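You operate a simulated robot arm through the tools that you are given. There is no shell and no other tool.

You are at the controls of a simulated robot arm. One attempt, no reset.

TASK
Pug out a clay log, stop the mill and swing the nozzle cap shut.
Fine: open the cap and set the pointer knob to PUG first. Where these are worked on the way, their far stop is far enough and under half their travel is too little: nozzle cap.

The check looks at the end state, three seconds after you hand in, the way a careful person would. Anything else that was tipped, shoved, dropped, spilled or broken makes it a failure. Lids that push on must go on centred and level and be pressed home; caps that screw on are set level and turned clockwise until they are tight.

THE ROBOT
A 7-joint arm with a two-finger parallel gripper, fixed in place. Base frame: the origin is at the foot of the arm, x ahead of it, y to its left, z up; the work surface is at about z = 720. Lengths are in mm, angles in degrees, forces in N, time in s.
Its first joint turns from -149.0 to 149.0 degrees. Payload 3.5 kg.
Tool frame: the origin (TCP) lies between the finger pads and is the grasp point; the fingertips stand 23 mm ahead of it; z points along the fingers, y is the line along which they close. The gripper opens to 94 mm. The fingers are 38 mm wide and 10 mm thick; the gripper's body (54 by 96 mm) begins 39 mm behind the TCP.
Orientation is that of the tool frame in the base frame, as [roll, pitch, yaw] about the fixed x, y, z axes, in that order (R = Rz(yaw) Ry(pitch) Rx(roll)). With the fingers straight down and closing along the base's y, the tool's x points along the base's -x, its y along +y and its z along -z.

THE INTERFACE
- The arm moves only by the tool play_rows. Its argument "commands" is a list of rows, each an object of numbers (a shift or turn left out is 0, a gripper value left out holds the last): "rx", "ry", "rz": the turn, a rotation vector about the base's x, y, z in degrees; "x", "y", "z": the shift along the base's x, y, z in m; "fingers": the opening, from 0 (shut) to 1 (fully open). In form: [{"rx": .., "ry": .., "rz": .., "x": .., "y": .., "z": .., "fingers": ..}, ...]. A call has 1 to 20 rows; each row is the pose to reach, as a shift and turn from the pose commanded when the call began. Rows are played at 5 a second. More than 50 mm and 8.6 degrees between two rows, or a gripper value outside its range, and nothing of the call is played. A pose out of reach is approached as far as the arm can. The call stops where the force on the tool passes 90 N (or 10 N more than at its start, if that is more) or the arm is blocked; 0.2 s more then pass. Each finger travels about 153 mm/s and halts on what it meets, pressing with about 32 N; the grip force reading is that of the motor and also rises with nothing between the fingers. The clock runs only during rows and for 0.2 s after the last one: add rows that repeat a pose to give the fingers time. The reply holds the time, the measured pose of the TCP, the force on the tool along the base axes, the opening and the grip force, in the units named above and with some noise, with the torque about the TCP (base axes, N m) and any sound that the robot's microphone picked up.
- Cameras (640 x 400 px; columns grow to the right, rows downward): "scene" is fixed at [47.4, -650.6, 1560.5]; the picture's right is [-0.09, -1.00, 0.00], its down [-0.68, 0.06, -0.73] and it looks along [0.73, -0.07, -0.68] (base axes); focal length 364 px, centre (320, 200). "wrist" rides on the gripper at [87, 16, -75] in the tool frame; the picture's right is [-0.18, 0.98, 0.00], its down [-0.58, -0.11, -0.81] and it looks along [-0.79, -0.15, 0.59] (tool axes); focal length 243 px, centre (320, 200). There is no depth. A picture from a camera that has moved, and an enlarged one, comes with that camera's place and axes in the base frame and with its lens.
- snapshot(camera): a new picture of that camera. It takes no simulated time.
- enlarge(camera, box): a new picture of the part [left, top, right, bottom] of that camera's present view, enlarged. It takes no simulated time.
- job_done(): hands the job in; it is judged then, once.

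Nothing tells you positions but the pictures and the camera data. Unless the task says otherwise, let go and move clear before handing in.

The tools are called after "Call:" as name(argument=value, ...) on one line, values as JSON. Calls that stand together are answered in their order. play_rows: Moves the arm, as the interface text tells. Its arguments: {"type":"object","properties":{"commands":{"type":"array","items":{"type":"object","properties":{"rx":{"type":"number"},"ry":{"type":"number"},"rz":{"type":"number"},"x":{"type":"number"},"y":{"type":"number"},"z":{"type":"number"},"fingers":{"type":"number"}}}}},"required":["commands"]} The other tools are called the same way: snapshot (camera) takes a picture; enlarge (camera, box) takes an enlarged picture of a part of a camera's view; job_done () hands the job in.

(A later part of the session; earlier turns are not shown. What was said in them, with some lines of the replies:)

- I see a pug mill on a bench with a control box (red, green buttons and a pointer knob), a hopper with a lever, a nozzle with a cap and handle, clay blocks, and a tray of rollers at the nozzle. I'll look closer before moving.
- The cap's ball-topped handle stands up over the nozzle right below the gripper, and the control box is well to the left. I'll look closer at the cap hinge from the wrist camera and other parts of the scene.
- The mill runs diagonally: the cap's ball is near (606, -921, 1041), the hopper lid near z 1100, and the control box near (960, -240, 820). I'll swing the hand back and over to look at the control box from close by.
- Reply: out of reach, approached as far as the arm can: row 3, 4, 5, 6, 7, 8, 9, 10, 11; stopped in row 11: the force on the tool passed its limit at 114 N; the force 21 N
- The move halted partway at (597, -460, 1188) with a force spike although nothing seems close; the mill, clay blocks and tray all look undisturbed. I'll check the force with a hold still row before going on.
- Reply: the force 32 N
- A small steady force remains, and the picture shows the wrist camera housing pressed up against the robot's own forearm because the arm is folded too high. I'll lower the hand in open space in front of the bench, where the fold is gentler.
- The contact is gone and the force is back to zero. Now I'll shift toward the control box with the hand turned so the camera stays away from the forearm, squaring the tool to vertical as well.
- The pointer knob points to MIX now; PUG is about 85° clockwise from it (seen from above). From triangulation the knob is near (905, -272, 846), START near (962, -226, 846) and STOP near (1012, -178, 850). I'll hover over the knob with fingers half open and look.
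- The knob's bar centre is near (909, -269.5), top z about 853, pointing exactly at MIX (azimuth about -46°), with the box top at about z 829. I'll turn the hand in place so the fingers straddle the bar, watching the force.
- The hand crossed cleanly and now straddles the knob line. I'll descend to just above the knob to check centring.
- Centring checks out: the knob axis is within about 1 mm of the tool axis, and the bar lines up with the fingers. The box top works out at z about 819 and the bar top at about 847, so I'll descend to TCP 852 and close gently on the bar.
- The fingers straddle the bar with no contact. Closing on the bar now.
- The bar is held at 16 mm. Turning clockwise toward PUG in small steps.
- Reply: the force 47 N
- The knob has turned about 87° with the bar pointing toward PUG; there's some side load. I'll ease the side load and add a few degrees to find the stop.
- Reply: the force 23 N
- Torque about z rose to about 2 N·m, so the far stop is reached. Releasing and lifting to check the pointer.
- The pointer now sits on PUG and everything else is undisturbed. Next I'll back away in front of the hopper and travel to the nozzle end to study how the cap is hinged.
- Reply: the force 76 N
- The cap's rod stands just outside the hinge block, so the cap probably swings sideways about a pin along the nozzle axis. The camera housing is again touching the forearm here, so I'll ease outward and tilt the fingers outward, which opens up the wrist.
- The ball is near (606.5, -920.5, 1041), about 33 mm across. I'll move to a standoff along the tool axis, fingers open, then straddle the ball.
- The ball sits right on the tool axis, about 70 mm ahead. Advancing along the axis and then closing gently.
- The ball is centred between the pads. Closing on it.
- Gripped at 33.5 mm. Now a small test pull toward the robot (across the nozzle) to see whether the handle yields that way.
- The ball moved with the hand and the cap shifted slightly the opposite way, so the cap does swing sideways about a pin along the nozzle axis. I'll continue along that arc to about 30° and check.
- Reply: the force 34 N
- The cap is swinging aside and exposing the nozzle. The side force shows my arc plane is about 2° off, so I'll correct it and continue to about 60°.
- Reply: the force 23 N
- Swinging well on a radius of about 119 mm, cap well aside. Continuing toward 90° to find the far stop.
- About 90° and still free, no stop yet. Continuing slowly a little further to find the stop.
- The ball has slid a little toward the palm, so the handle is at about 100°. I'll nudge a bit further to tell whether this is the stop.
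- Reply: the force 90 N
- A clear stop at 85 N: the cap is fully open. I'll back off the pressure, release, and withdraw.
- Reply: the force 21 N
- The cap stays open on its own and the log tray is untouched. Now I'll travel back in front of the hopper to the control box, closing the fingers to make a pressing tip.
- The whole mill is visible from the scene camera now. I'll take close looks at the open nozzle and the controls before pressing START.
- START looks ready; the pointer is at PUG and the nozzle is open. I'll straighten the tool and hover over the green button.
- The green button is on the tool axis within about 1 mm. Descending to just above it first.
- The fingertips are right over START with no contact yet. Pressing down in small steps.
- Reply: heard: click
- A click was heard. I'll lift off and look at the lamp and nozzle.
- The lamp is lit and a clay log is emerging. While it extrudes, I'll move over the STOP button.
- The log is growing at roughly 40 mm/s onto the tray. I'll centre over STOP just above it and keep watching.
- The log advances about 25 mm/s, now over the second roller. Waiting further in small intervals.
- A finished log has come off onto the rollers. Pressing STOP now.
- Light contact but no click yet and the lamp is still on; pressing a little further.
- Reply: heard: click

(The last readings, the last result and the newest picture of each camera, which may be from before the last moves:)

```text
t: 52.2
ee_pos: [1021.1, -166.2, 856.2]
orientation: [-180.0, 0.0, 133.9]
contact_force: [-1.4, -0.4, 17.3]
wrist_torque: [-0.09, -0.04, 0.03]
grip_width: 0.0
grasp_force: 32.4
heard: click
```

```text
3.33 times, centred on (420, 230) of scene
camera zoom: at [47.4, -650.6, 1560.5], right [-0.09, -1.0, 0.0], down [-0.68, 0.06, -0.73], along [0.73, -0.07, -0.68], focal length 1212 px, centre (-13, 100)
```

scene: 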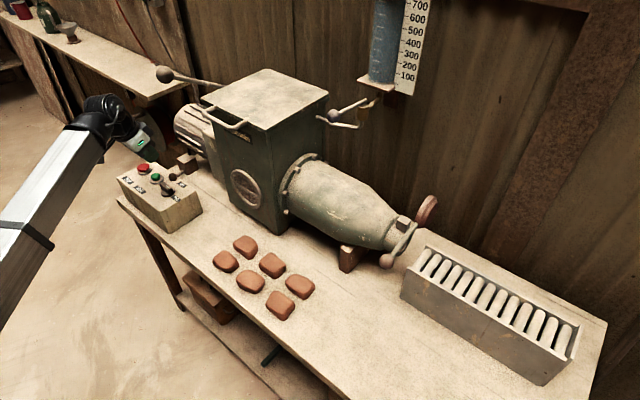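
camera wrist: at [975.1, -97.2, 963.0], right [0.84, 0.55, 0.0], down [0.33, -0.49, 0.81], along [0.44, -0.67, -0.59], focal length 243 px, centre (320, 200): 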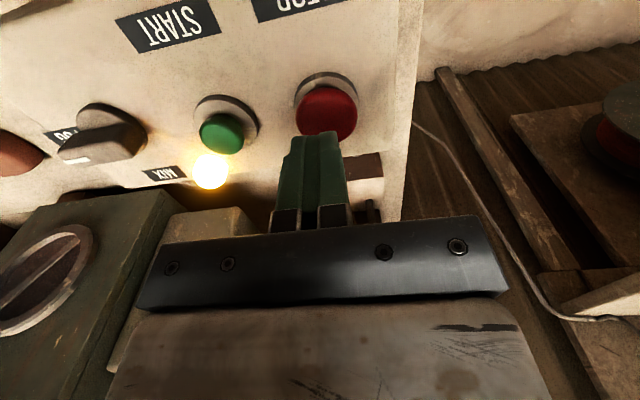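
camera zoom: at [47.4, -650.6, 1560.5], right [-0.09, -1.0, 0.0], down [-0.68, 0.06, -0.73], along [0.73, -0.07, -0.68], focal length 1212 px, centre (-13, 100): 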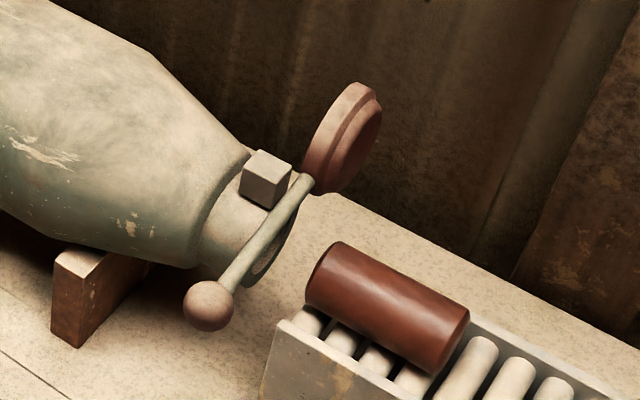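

The mill has stopped: the lamp is out, a click was heard, and the log rests on the rollers with the nozzle clear. I'll lift off and travel back, tool tilted outward again, to close the cap.

Call:
play_rows(commands=[{"z": 0.045}, {"z": 0.092}, {"x": -0.023, "y": -0.021, "z": 0.094, "rx": -4, "ry": -3.2}, {"x": -0.046, "y": -0.042, "z": 0.094, "rx": -8, "ry": -6.4}, {"x": -0.069, "y": -0.063, "z": 0.094, "rx": -12, "ry": -9.7}, {"x": -0.091, "y": -0.084, "z": 0.094, "rx": -15.6, "ry": -12.6}, {"x": -0.119, "y": -0.112, "z": 0.094, "rx": -15.6, "ry": -12.6}, {"x": -0.146, "y": -0.139, "z": 0.094, "rx": -15.6, "ry": -12.6}, {"x": -0.174, "y": -0.167, "z": 0.094, "rx": -15.6, "ry": -12.6}, {"x": -0.201, "y": -0.194, "z": 0.094, "rx": -15.6, "ry": -12.6}, {"x": -0.229, "y": -0.222, "z": 0.094, "rx": -15.6, "ry": -12.6}, {"x": -0.257, "y": -0.25, "z": 0.094, "rx": -15.6, "ry": -12.6}, {"x": -0.285, "y": -0.278, "z": 0.094, "rx": -15.6, "ry": -12.6}, {"x": -0.313, "y": -0.306, "z": 0.094, "rx": -15.6, "ry": -12.6}, {"x": -0.341, "y": -0.334, "z": 0.094, "rx": -15.6, "ry": -12.6}, {"x": -0.369, "y": -0.362, "z": 0.094, "rx": -15.6, "ry": -12.6}, {"x": -0.397, "y": -0.39, "z": 0.094, "rx": -15.6, "ry": -12.6}, {"x": -0.425, "y": -0.418, "z": 0.094, "rx": -15.6, "ry": -12.6}, {"x": -0.453, "y": -0.446, "z": 0.094, "rx": -15.6, "ry": -12.6}, {"x": -0.481, "y": -0.474, "z": 0.094, "rx": -15.6, "ry": -12.6}])

Call:
snapshot(camera="scene")

Call:
snapshot(camera="wrist")

```text
t: 56.4
ee_pos: [541.1, -639.7, 947.9]
orientation: [-178.2, 19.9, 134.2]
contact_force: [-0.2, -0.4, 0.0]
wrist_torque: [-0.01, 0.0, 0.05]
grip_width: 0.0
grasp_force: 32.0
```

```text
taken
```

scene: 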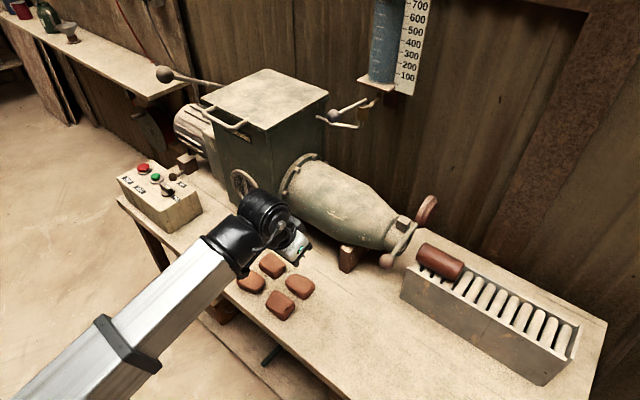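

```text
taken
camera wrist: at [480.8, -551.3, 987.2], right [0.83, 0.55, 0.03], down [0.13, -0.25, 0.96], along [0.54, -0.79, -0.28], focal length 243 px, centre (320, 200)
```

wrist: 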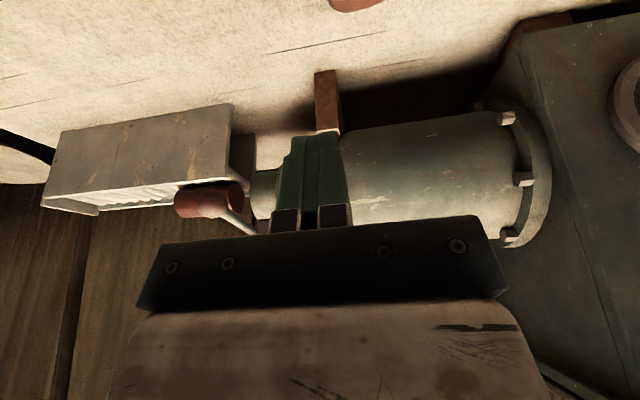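

All is in order; the log rests on the rollers and the cap is still open. Moving to a standoff above the handle's ball with the fingers open.

Call:
play_rows(commands=[{"x": -0.013, "y": -0.035, "z": 0.014, "fingers": 0.3}, {"x": -0.026, "y": -0.07, "z": 0.028, "fingers": 0.6}, {"x": -0.039, "y": -0.105, "z": 0.042, "fingers": 0.85}, {"x": -0.051, "y": -0.14, "z": 0.045, "fingers": 0.85}, {"x": -0.039, "y": -0.163, "z": 0.042, "fingers": 0.85}, {"x": -0.026, "y": -0.1845, "z": 0.035, "fingers": 0.85}, {"x": -0.026, "y": -0.1845, "z": 0.035, "fingers": 0.85}])

Call:
snapshot(camera="wrist")

Call:
enlarge(camera="scene", box=[340, 130, 480, 290])

```text
t: 58.0
ee_pos: [515.2, -824.2, 983.5]
orientation: [-178.1, 19.9, 134.1]
contact_force: [-0.7, 0.6, 0.2]
wrist_torque: [-0.01, 0.03, -0.04]
grip_width: 79.6
grasp_force: 0.1
```

```text
taken
camera wrist: at [455.1, -736.2, 1022.4], right [0.83, 0.55, 0.03], down [0.13, -0.25, 0.96], along [0.54, -0.79, -0.28], focal length 243 px, centre (320, 200)
```

wrist: 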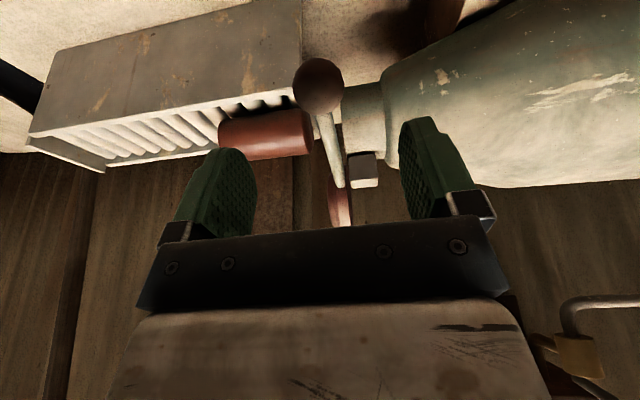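

```text
2.50 times, centred on (410, 210) of scene
camera zoom: at [47.4, -650.6, 1560.5], right [-0.09, -1.0, 0.0], down [-0.68, 0.06, -0.73], along [0.73, -0.07, -0.68], focal length 909 px, centre (95, 175)
```

zoom: 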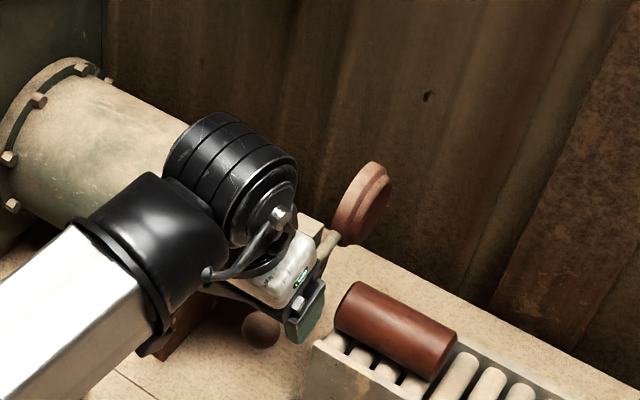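

The ball is near (529.5, -843, 908), directly ahead along the tool axis. Descending so the pads straddle it.

Call:
play_rows(commands=[{"x": 0.005, "y": -0.0065, "z": -0.025, "fingers": 0.85}, {"x": 0.01, "y": -0.013, "z": -0.05, "fingers": 0.85}, {"x": 0.0143, "y": -0.0188, "z": -0.0745, "fingers": 0.85}, {"x": 0.0143, "y": -0.0188, "z": -0.0745, "fingers": 0.85}])

Call:
snapshot(camera="wrist")

```text
t: 59.0
ee_pos: [527.9, -844.6, 909.0]
orientation: [-178.3, 19.9, 134.3]
contact_force: [0.6, 0.3, -1.1]
wrist_torque: [-0.01, 0.03, -0.01]
grip_width: 79.9
grasp_force: 0.1
```

```text
taken
camera wrist: at [469.8, -755.0, 947.9], right [0.83, 0.55, 0.03], down [0.13, -0.25, 0.96], along [0.54, -0.79, -0.28], focal length 243 px, centre (320, 200)
```

wrist: 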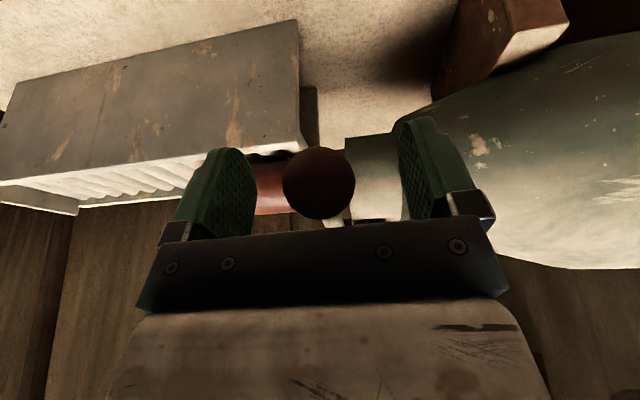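

The ball is centred between the pads. Closing on it.

Call:
play_rows(commands=[{"fingers": 0.5}, {"fingers": 0.35}, {"fingers": 0.3}, {"fingers": 0.3}])

```text
t: 60.0
ee_pos: [529.9, -843.1, 909.9]
orientation: [-178.2, 19.9, 134.2]
contact_force: [-1.1, -0.6, 0.0]
wrist_torque: [-0.01, 0.08, -0.06]
grip_width: 33.5
grasp_force: 45.5
```

Gripped. Now swinging back along the arc (radius about 112 mm), first to about 70°.

Call:
play_rows(commands=[{"x": -0.0008, "y": 0.0008, "z": 0.0091}, {"x": -0.0011, "y": 0.0011, "z": 0.0188}, {"x": -0.0008, "y": 0.0008, "z": 0.0285}, {"x": 0.0001, "y": -0.0001, "z": 0.0382}, {"x": 0.0016, "y": -0.0016, "z": 0.0477}, {"x": 0.0036, "y": -0.0036, "z": 0.0569}, {"x": 0.0036, "y": -0.0036, "z": 0.0569}])

Call:
snapshot(camera="wrist")

Call:
enlarge(camera="scene", box=[340, 130, 480, 290])

```text
t: 61.6
ee_pos: [532.4, -847.1, 966.1]
orientation: [-178.2, 19.8, 134.1]
contact_force: [-2.7, 10.5, -9.1]
wrist_torque: [0.92, 0.92, -0.08]
grip_width: 33.1
grasp_force: 44.9
```

```text
taken
camera wrist: at [472.5, -757.8, 1004.9], right [0.83, 0.55, 0.03], down [0.13, -0.25, 0.96], along [0.54, -0.79, -0.28], focal length 243 px, centre (320, 200)
```

wrist: 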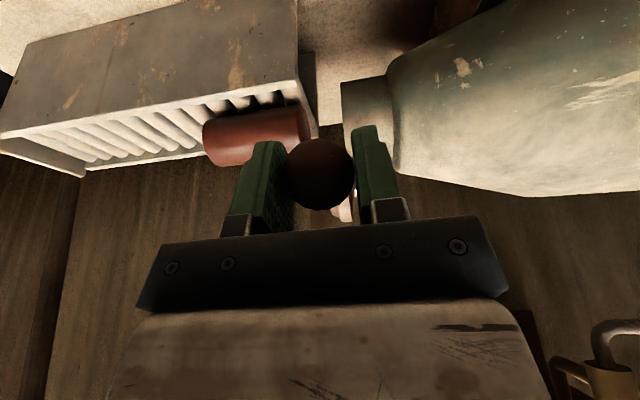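

```text
2.50 times, centred on (410, 210) of scene
camera zoom: at [47.4, -650.6, 1560.5], right [-0.09, -1.0, 0.0], down [-0.68, 0.06, -0.73], along [0.73, -0.07, -0.68], focal length 909 px, centre (95, 175)
```

zoom: 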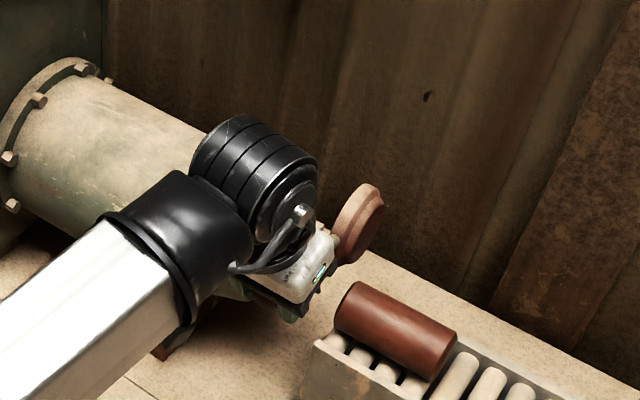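

Low forces, swinging freely. Continuing to about 35° and checking the cap's clearance to the log.

Call:
play_rows(commands=[{"x": 0.0026, "y": -0.0026, "z": 0.009}, {"x": 0.0058, "y": -0.0058, "z": 0.0177}, {"x": 0.0095, "y": -0.0095, "z": 0.0259}, {"x": 0.0137, "y": -0.0137, "z": 0.0336}, {"x": 0.0184, "y": -0.0184, "z": 0.0407}, {"x": 0.0234, "y": -0.0234, "z": 0.0473}, {"x": 0.0288, "y": -0.0288, "z": 0.0532}, {"x": 0.0288, "y": -0.0288, "z": 0.0532}])

Call:
snapshot(camera="wrist")

Call:
enlarge(camera="scene", box=[360, 170, 480, 290])

```text
t: 63.4
ee_pos: [561.0, -875.9, 1019.9]
orientation: [-178.2, 19.9, 134.1]
contact_force: [-3.7, 14.3, -1.8]
wrist_torque: [0.94, 0.81, -0.11]
grip_width: 33.5
grasp_force: 45.1
```

```text
taken
camera wrist: at [501.6, -786.9, 1058.8], right [0.83, 0.55, 0.03], down [0.13, -0.25, 0.96], along [0.54, -0.79, -0.28], focal length 243 px, centre (320, 200)
```

wrist: 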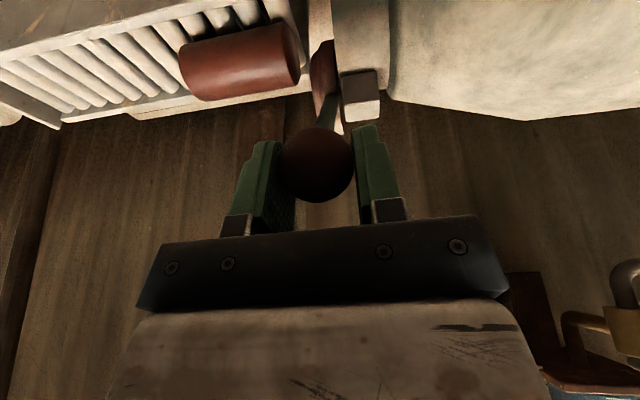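

```text
3.33 times, centred on (420, 230) of scene
camera zoom: at [47.4, -650.6, 1560.5], right [-0.09, -1.0, 0.0], down [-0.68, 0.06, -0.73], along [0.73, -0.07, -0.68], focal length 1212 px, centre (-13, 100)
```

zoom: 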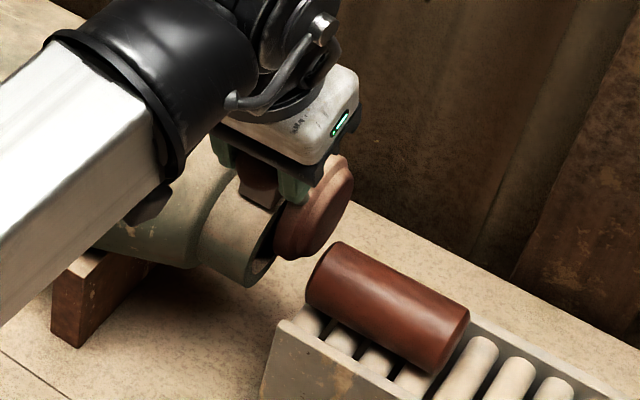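

Call:
enlarge(camera="wrist", box=[250, 0, 400, 130])

Call:
enlarge(camera="scene", box=[390, 200, 450, 270])

```text
3.08 times, centred on (325, 65) of wrist
camera zoom: at [501.6, -786.9, 1058.8], right [0.83, 0.55, 0.03], down [0.13, -0.25, 0.96], along [0.54, -0.79, -0.28], focal length 746 px, centre (305, 615)
```

zoom: 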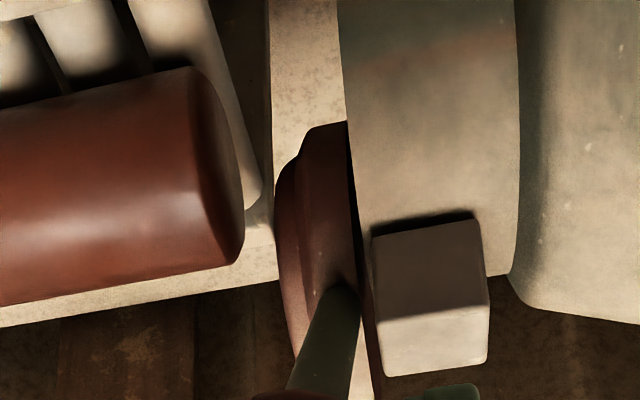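

```text
5.71 times, centred on (420, 235) of scene
camera zoom: at [47.4, -650.6, 1560.5], right [-0.09, -1.0, 0.0], down [-0.68, 0.06, -0.73], along [0.73, -0.07, -0.68], focal length 2078 px, centre (-251, 0)
```

zoom: 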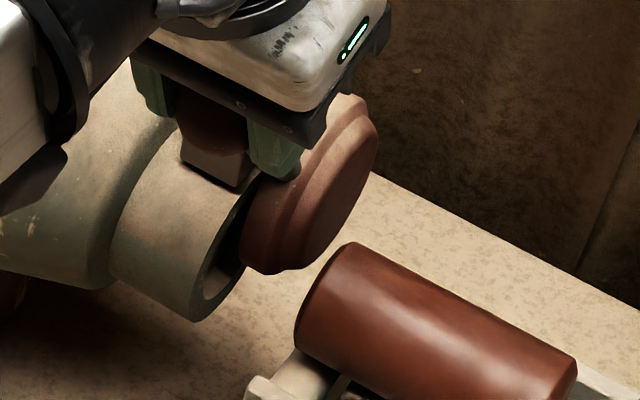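

There is a visible gap between the cap's face and the log. Continuing in smaller steps, watching that gap.

Call:
play_rows(commands=[{"x": 0.0059, "y": -0.0059, "z": 0.0053}, {"x": 0.012, "y": -0.012, "z": 0.0098}, {"x": 0.012, "y": -0.012, "z": 0.0098}])

Call:
enlarge(camera="wrist", box=[250, 0, 400, 130])

Call:
enlarge(camera="scene", box=[390, 200, 450, 270])

```text
t: 64.2
ee_pos: [573.3, -888.6, 1030.0]
orientation: [-178.2, 19.9, 134.3]
contact_force: [-3.9, 16.4, 4.1]
wrist_torque: [0.95, 0.77, -0.15]
grip_width: 33.6
grasp_force: 45.3
```

```text
3.08 times, centred on (325, 65) of wrist
camera zoom: at [513.5, -799.0, 1068.6], right [0.83, 0.55, 0.03], down [0.13, -0.25, 0.96], along [0.54, -0.79, -0.28], focal length 746 px, centre (305, 615)
```

zoom: 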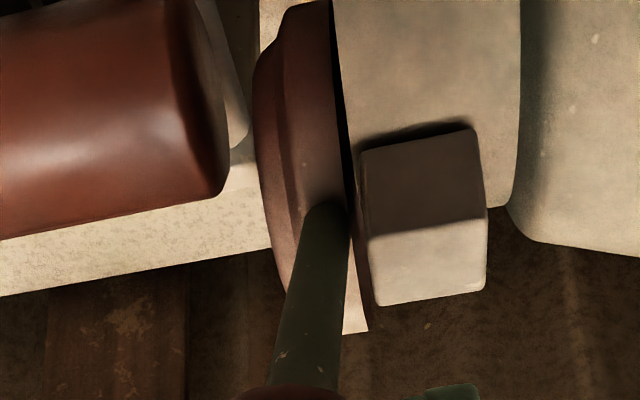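

```text
5.71 times, centred on (420, 235) of scene
camera zoom: at [47.4, -650.6, 1560.5], right [-0.09, -1.0, 0.0], down [-0.68, 0.06, -0.73], along [0.73, -0.07, -0.68], focal length 2078 px, centre (-251, 0)
```

zoom: 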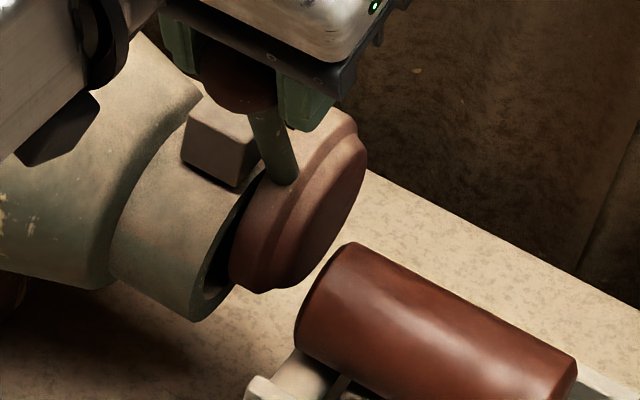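

The gap holds as the cap comes across. Finishing the swing to the shut position.

Call:
play_rows(commands=[{"x": 0.0064, "y": -0.0064, "z": 0.0037}, {"x": 0.0129, "y": -0.0129, "z": 0.0066}, {"x": 0.0196, "y": -0.0196, "z": 0.0087}, {"x": 0.0264, "y": -0.0264, "z": 0.01}, {"x": 0.031, "y": -0.031, "z": 0.0104}, {"x": 0.031, "y": -0.031, "z": 0.0104}])

Call:
enlarge(camera="wrist", box=[250, 0, 400, 130])

Call:
enlarge(camera="scene", box=[360, 170, 480, 290])

```text
t: 65.6
ee_pos: [604.6, -919.3, 1039.9]
orientation: [-178.1, 20.1, 134.2]
contact_force: [-4.5, 11.2, 12.4]
wrist_torque: [0.88, 0.89, -0.11]
grip_width: 33.6
grasp_force: 45.0
```

```text
3.08 times, centred on (325, 65) of wrist
camera zoom: at [544.5, -830.2, 1079.4], right [0.83, 0.55, 0.03], down [0.13, -0.25, 0.96], along [0.54, -0.79, -0.28], focal length 746 px, centre (305, 615)
```

zoom: 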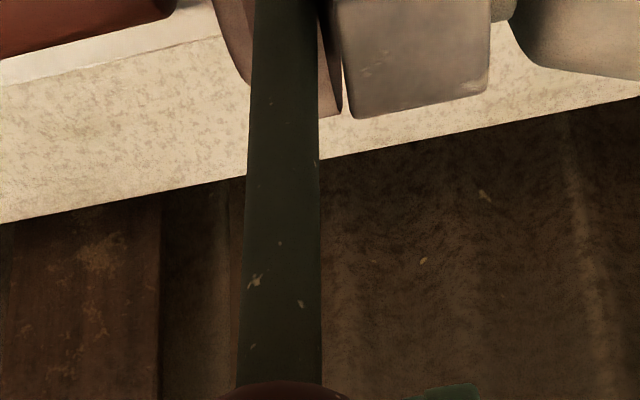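

```text
3.33 times, centred on (420, 230) of scene
camera zoom: at [47.4, -650.6, 1560.5], right [-0.09, -1.0, 0.0], down [-0.68, 0.06, -0.73], along [0.73, -0.07, -0.68], focal length 1212 px, centre (-13, 100)
```

zoom: 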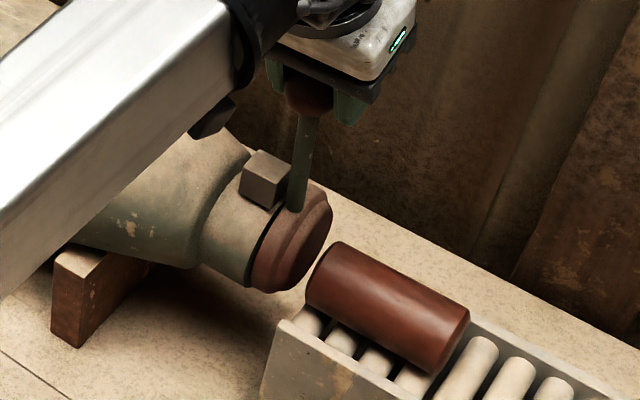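

Nearly shut. I'll push on gently until I feel the shut stop.

Call:
play_rows(commands=[{"x": 0.0014, "y": -0.0014}, {"x": 0.0028, "y": -0.0028}, {"x": 0.0042, "y": -0.0042}, {"x": 0.0042, "y": -0.0042}])

Call:
enlarge(camera="scene", box=[390, 180, 450, 270])

```text
t: 66.6
ee_pos: [609.2, -922.2, 1039.9]
orientation: [-178.2, 20.0, 134.2]
contact_force: [-5.2, 9.4, 15.9]
wrist_torque: [0.91, 0.95, -0.13]
grip_width: 33.2
grasp_force: 44.9
```

```text
4.44 times, centred on (420, 225) of scene
camera zoom: at [47.4, -650.6, 1560.5], right [-0.09, -1.0, 0.0], down [-0.68, 0.06, -0.73], along [0.73, -0.07, -0.68], focal length 1617 px, centre (-124, 89)
```

zoom: 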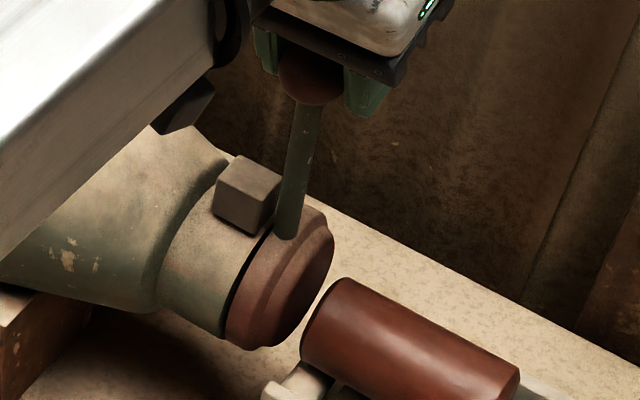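

Call:
snapshot(camera="wrist")

Call:
play_rows(commands=[{"x": 0.0014, "y": -0.0014}, {"x": 0.0028, "y": -0.0028}, {"x": 0.0042, "y": -0.0042}, {"x": 0.0042, "y": -0.0042}])

Call:
enlarge(camera="scene", box=[390, 180, 450, 270])

```text
taken
camera wrist: at [548.6, -834.3, 1079.3], right [0.83, 0.55, 0.03], down [0.13, -0.25, 0.96], along [0.54, -0.79, -0.28], focal length 243 px, centre (320, 200)
```

wrist: 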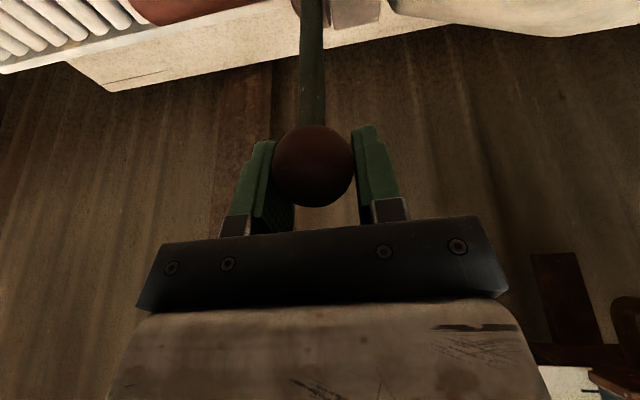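

```text
t: 67.6
ee_pos: [612.6, -929.5, 1039.5]
orientation: [-178.2, 20.0, 134.2]
contact_force: [-7.0, 8.0, 13.9]
wrist_torque: [0.94, 1.0, -0.08]
grip_width: 33.3
grasp_force: 44.6
```

```text
4.44 times, centred on (420, 225) of scene
camera zoom: at [47.4, -650.6, 1560.5], right [-0.09, -1.0, 0.0], down [-0.68, 0.06, -0.73], along [0.73, -0.07, -0.68], focal length 1617 px, centre (-124, 89)
```

zoom: 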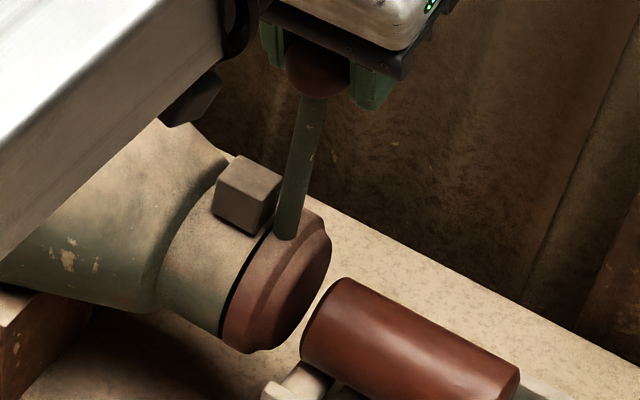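

The ball has crept back about 15 mm relative to the pads, and the cap still needs a few degrees. I'll open, recentre on the ball, and re-grip to finish.

Call:
play_rows(commands=[{"fingers": 0.6}, {"fingers": 0.6}, {"x": -0.006, "y": 0.006, "fingers": 0.6}, {"x": -0.0115, "y": 0.0115, "fingers": 0.6}, {"x": -0.0115, "y": 0.0115, "fingers": 0.6}])

Call:
snapshot(camera="wrist")

Call:
enlarge(camera="scene", box=[390, 180, 450, 270])

```text
t: 68.8
ee_pos: [601.8, -916.2, 1038.9]
orientation: [-178.2, 19.9, 134.2]
contact_force: [0.4, -1.1, 0.3]
wrist_torque: [0.01, 0.01, -0.01]
grip_width: 56.3
grasp_force: 0.1
```

```text
taken
camera wrist: at [542.0, -827.2, 1077.7], right [0.83, 0.55, 0.03], down [0.13, -0.25, 0.96], along [0.54, -0.79, -0.28], focal length 243 px, centre (320, 200)
```

wrist: 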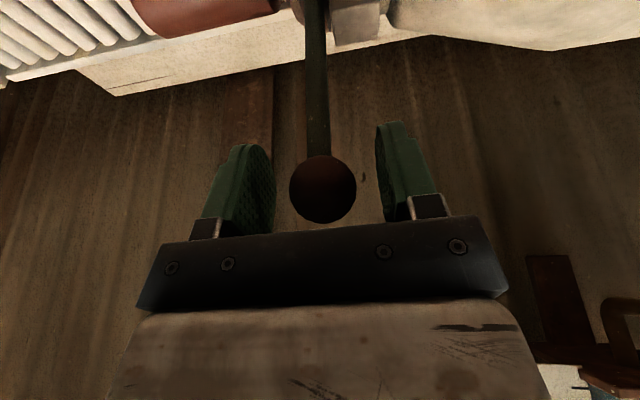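

```text
4.44 times, centred on (420, 225) of scene
camera zoom: at [47.4, -650.6, 1560.5], right [-0.09, -1.0, 0.0], down [-0.68, 0.06, -0.73], along [0.73, -0.07, -0.68], focal length 1617 px, centre (-124, 89)
```

zoom: 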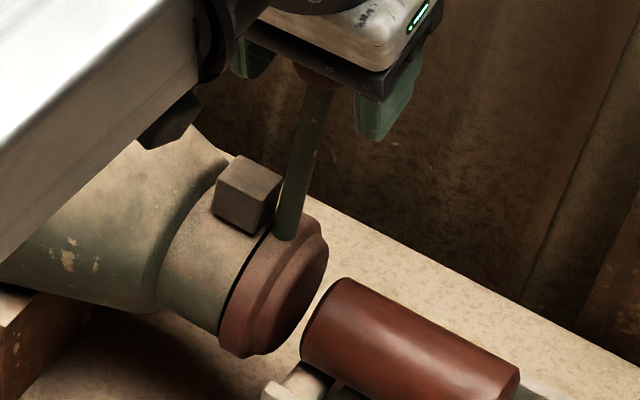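

After release the handle sits within a couple of millimetres of its original shut position. I'll recentre, grip again, and press to feel the stop.

Call:
play_rows(commands=[{"x": 0.003, "y": -0.003, "fingers": 0.6}, {"x": 0.004, "y": -0.004, "fingers": 0.4}, {"x": 0.004, "y": -0.004, "fingers": 0.3}, {"x": 0.004, "y": -0.004, "fingers": 0.3}, {"x": 0.0055, "y": -0.0055, "fingers": 0.3}, {"x": 0.007, "y": -0.007, "fingers": 0.3}, {"x": 0.0085, "y": -0.0085, "fingers": 0.3}, {"x": 0.0085, "y": -0.0085, "fingers": 0.3}])

Call:
snapshot(camera="wrist")

Call:
enlarge(camera="scene", box=[390, 180, 450, 270])

```text
t: 70.6
ee_pos: [608.0, -923.6, 1038.8]
orientation: [-178.2, 19.5, 134.1]
contact_force: [-24.7, 28.3, -5.5]
wrist_torque: [-0.04, 0.04, -0.04]
grip_width: 33.4
grasp_force: 44.6
```

```text
taken
camera wrist: at [548.5, -833.8, 1079.0], right [0.83, 0.55, 0.03], down [0.13, -0.26, 0.96], along [0.54, -0.79, -0.29], focal length 243 px, centre (320, 200)
```

wrist: 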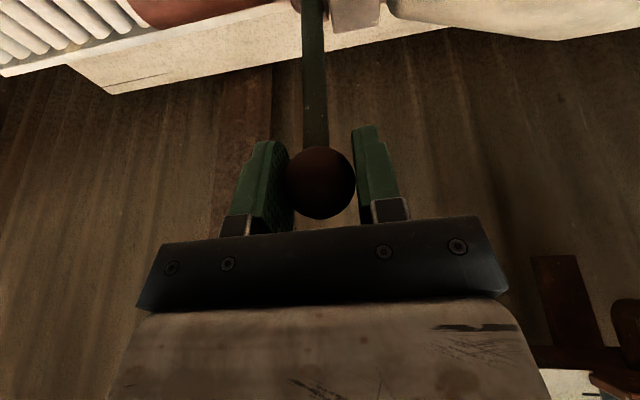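

```text
4.44 times, centred on (420, 225) of scene
camera zoom: at [47.4, -650.6, 1560.5], right [-0.09, -1.0, 0.0], down [-0.68, 0.06, -0.73], along [0.73, -0.07, -0.68], focal length 1617 px, centre (-124, 89)
```

zoom: 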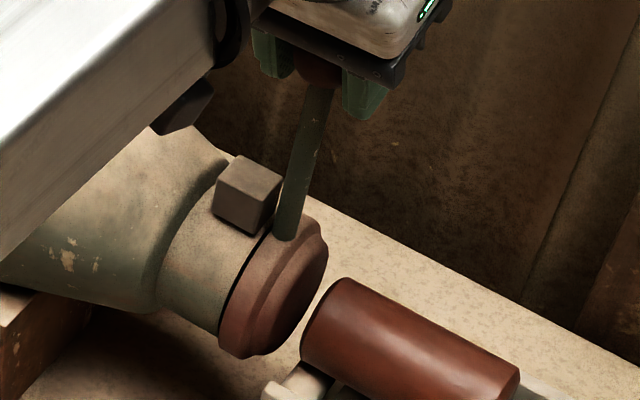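

The cap meets its shut stop (about 37 N) and its position matches the original. Easing off, releasing, and withdrawing along the tool axis.

Call:
play_rows(commands=[{"x": -0.0025, "y": 0.0025, "fingers": 0.3}, {"x": -0.0025, "y": 0.0025, "fingers": 0.6}, {"x": -0.0025, "y": 0.0025, "fingers": 0.75}, {"x": -0.0025, "y": 0.0025, "fingers": 0.75}, {"x": -0.009, "y": 0.01, "z": 0.025, "fingers": 0.75}, {"x": -0.016, "y": 0.019, "z": 0.055, "fingers": 0.75}, {"x": -0.025, "y": 0.029, "z": 0.085, "fingers": 0.75}, {"x": -0.025, "y": 0.029, "z": 0.085, "fingers": 0.75}])

Call:
snapshot(camera="wrist")

Call:
enlarge(camera="scene", box=[390, 180, 450, 270])

```text
t: 72.4
ee_pos: [586.1, -897.1, 1124.2]
orientation: [-178.1, 19.8, 134.2]
contact_force: [-0.5, -0.1, -0.1]
wrist_torque: [0.05, -0.02, 0.03]
grip_width: 70.5
grasp_force: 0.1
```

```text
taken
camera wrist: at [524.8, -806.4, 1163.4], right [0.83, 0.55, 0.03], down [0.13, -0.25, 0.96], along [0.54, -0.79, -0.28], focal length 243 px, centre (320, 200)
```

wrist: 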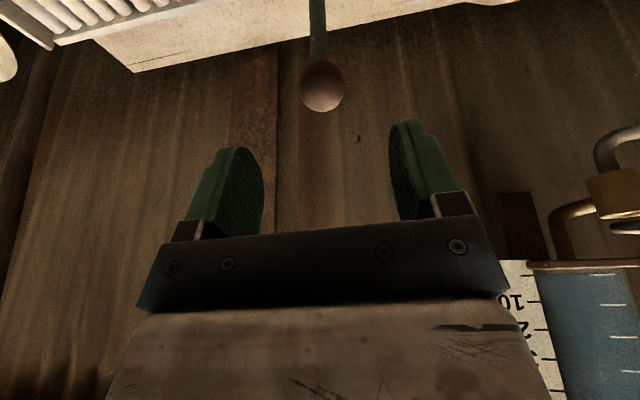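

```text
4.44 times, centred on (420, 225) of scene
camera zoom: at [47.4, -650.6, 1560.5], right [-0.09, -1.0, 0.0], down [-0.68, 0.06, -0.73], along [0.73, -0.07, -0.68], focal length 1617 px, centre (-124, 89)
```

zoom: 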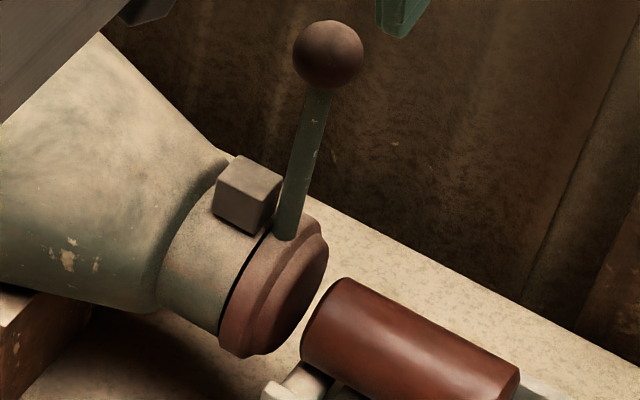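

The ball is back exactly where it was when the cap was shut. I'll back the hand away and take a last full look.

Call:
play_rows(commands=[{"x": -0.025, "y": 0.03, "z": -0.005}, {"x": -0.05, "y": 0.06, "z": -0.03}, {"x": -0.06, "y": 0.1, "z": -0.06}, {"x": -0.06, "y": 0.145, "z": -0.09}, {"x": -0.06, "y": 0.19, "z": -0.11}, {"x": -0.055, "y": 0.235, "z": -0.125}, {"x": -0.055, "y": 0.235, "z": -0.125}])

Call:
snapshot(camera="scene")

Call:
enlarge(camera="scene", box=[110, 130, 230, 230])

Call:
enlarge(camera="scene", box=[360, 170, 600, 400])

```text
refused: row 3 steps farther than a row can; nothing moved
```

```text
taken
```

scene: 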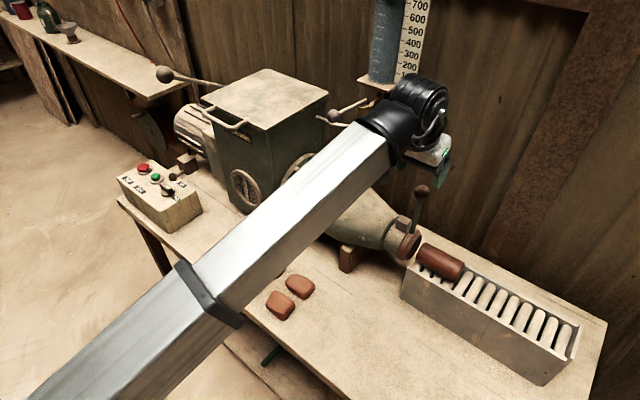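

```text
4.00 times, centred on (170, 180) of scene
camera zoom: at [47.4, -650.6, 1560.5], right [-0.09, -1.0, 0.0], down [-0.68, 0.06, -0.73], along [0.73, -0.07, -0.68], focal length 1455 px, centre (920, 280)
```

zoom: 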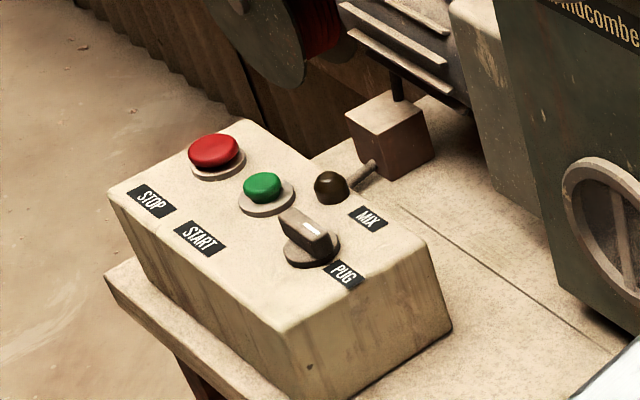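

```text
1.74 times, centred on (480, 285) of scene
camera zoom: at [47.4, -650.6, 1560.5], right [-0.09, -1.0, 0.0], down [-0.68, 0.06, -0.73], along [0.73, -0.07, -0.68], focal length 633 px, centre (42, 52)
```

zoom: 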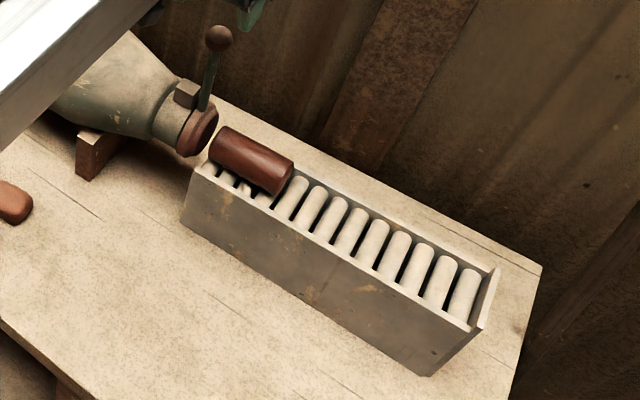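

The lamp is out, the pointer is on PUG, the log lies on the rollers, and the cap is shut. That last move was refused because one step was too long, so I'll back away with shorter steps.

Call:
play_rows(commands=[{"x": -0.022, "y": 0.026, "z": -0.005}, {"x": -0.044, "y": 0.052, "z": -0.02}, {"x": -0.055, "y": 0.085, "z": -0.04}, {"x": -0.06, "y": 0.12, "z": -0.06}, {"x": -0.06, "y": 0.155, "z": -0.08}, {"x": -0.058, "y": 0.19, "z": -0.1}, {"x": -0.055, "y": 0.225, "z": -0.115}, {"x": -0.055, "y": 0.225, "z": -0.115}])

Call:
snapshot(camera="scene")

Call:
snapshot(camera="wrist")

```text
t: 74.2
ee_pos: [529.5, -669.9, 1009.4]
orientation: [-178.2, 19.9, 134.2]
contact_force: [-0.2, 0.3, 0.1]
wrist_torque: [-0.02, 0.02, -0.05]
grip_width: 70.5
grasp_force: 0.0
```

```text
taken
```

scene: 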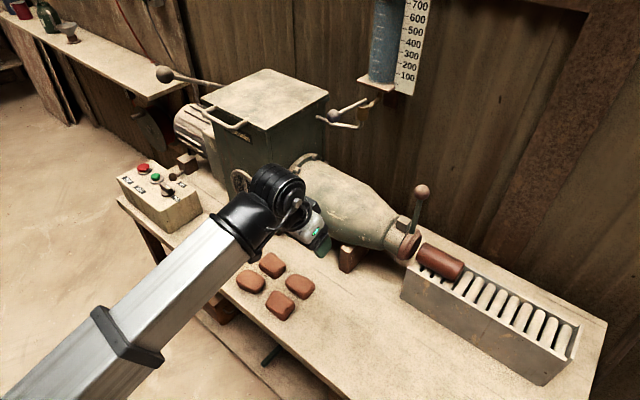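

```text
taken
camera wrist: at [469.8, -580.5, 1048.4], right [0.83, 0.55, 0.03], down [0.13, -0.25, 0.96], along [0.54, -0.79, -0.28], focal length 243 px, centre (320, 200)
```

wrist: 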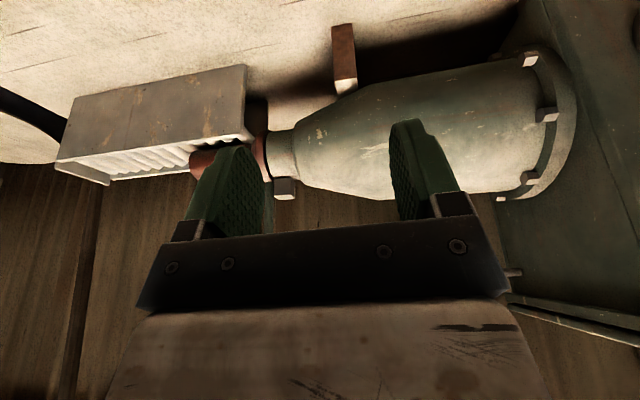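

The log lies on the rollers, the mill is stopped with its lamp out, and the cap is shut at its stop. Nothing else has been disturbed and the hand is clear with zero force, so I'm handing in.

Call:
job_done()

```text
The job is handed in.
```

The job is handed in. The mill pugged out a clay log, which is resting on the tray rollers. The mill is stopped and the nozzle cap is swung shut.

- **Pointer knob:** I turned it from MIX to PUG until it met its stop, and it still points to PUG.
- **Nozzle cap, opening:** I swung it to its far stop, about 100°, before starting the mill, and it stayed open on its own.
- **Start and stop:** START clicked and the lamp lit. After the log came off onto the rollers I pressed STOP, which clicked and put the lamp out.
- **Nozzle cap, closing:** the handle's ball slipped in the grip on the way back, so I let go, re-gripped and pressed until the cap met its stop. In the camera view the handle is back where it started.

Twice early on the wrist camera housing pressed against the robot's own forearm. One of those moves stopped at 114 N. I eased off both times and saw nothing on the bench move.

In the last pictures the clay blocks, tray, hopper and water tank look as they did at the start. The hand is open and clear of everything.
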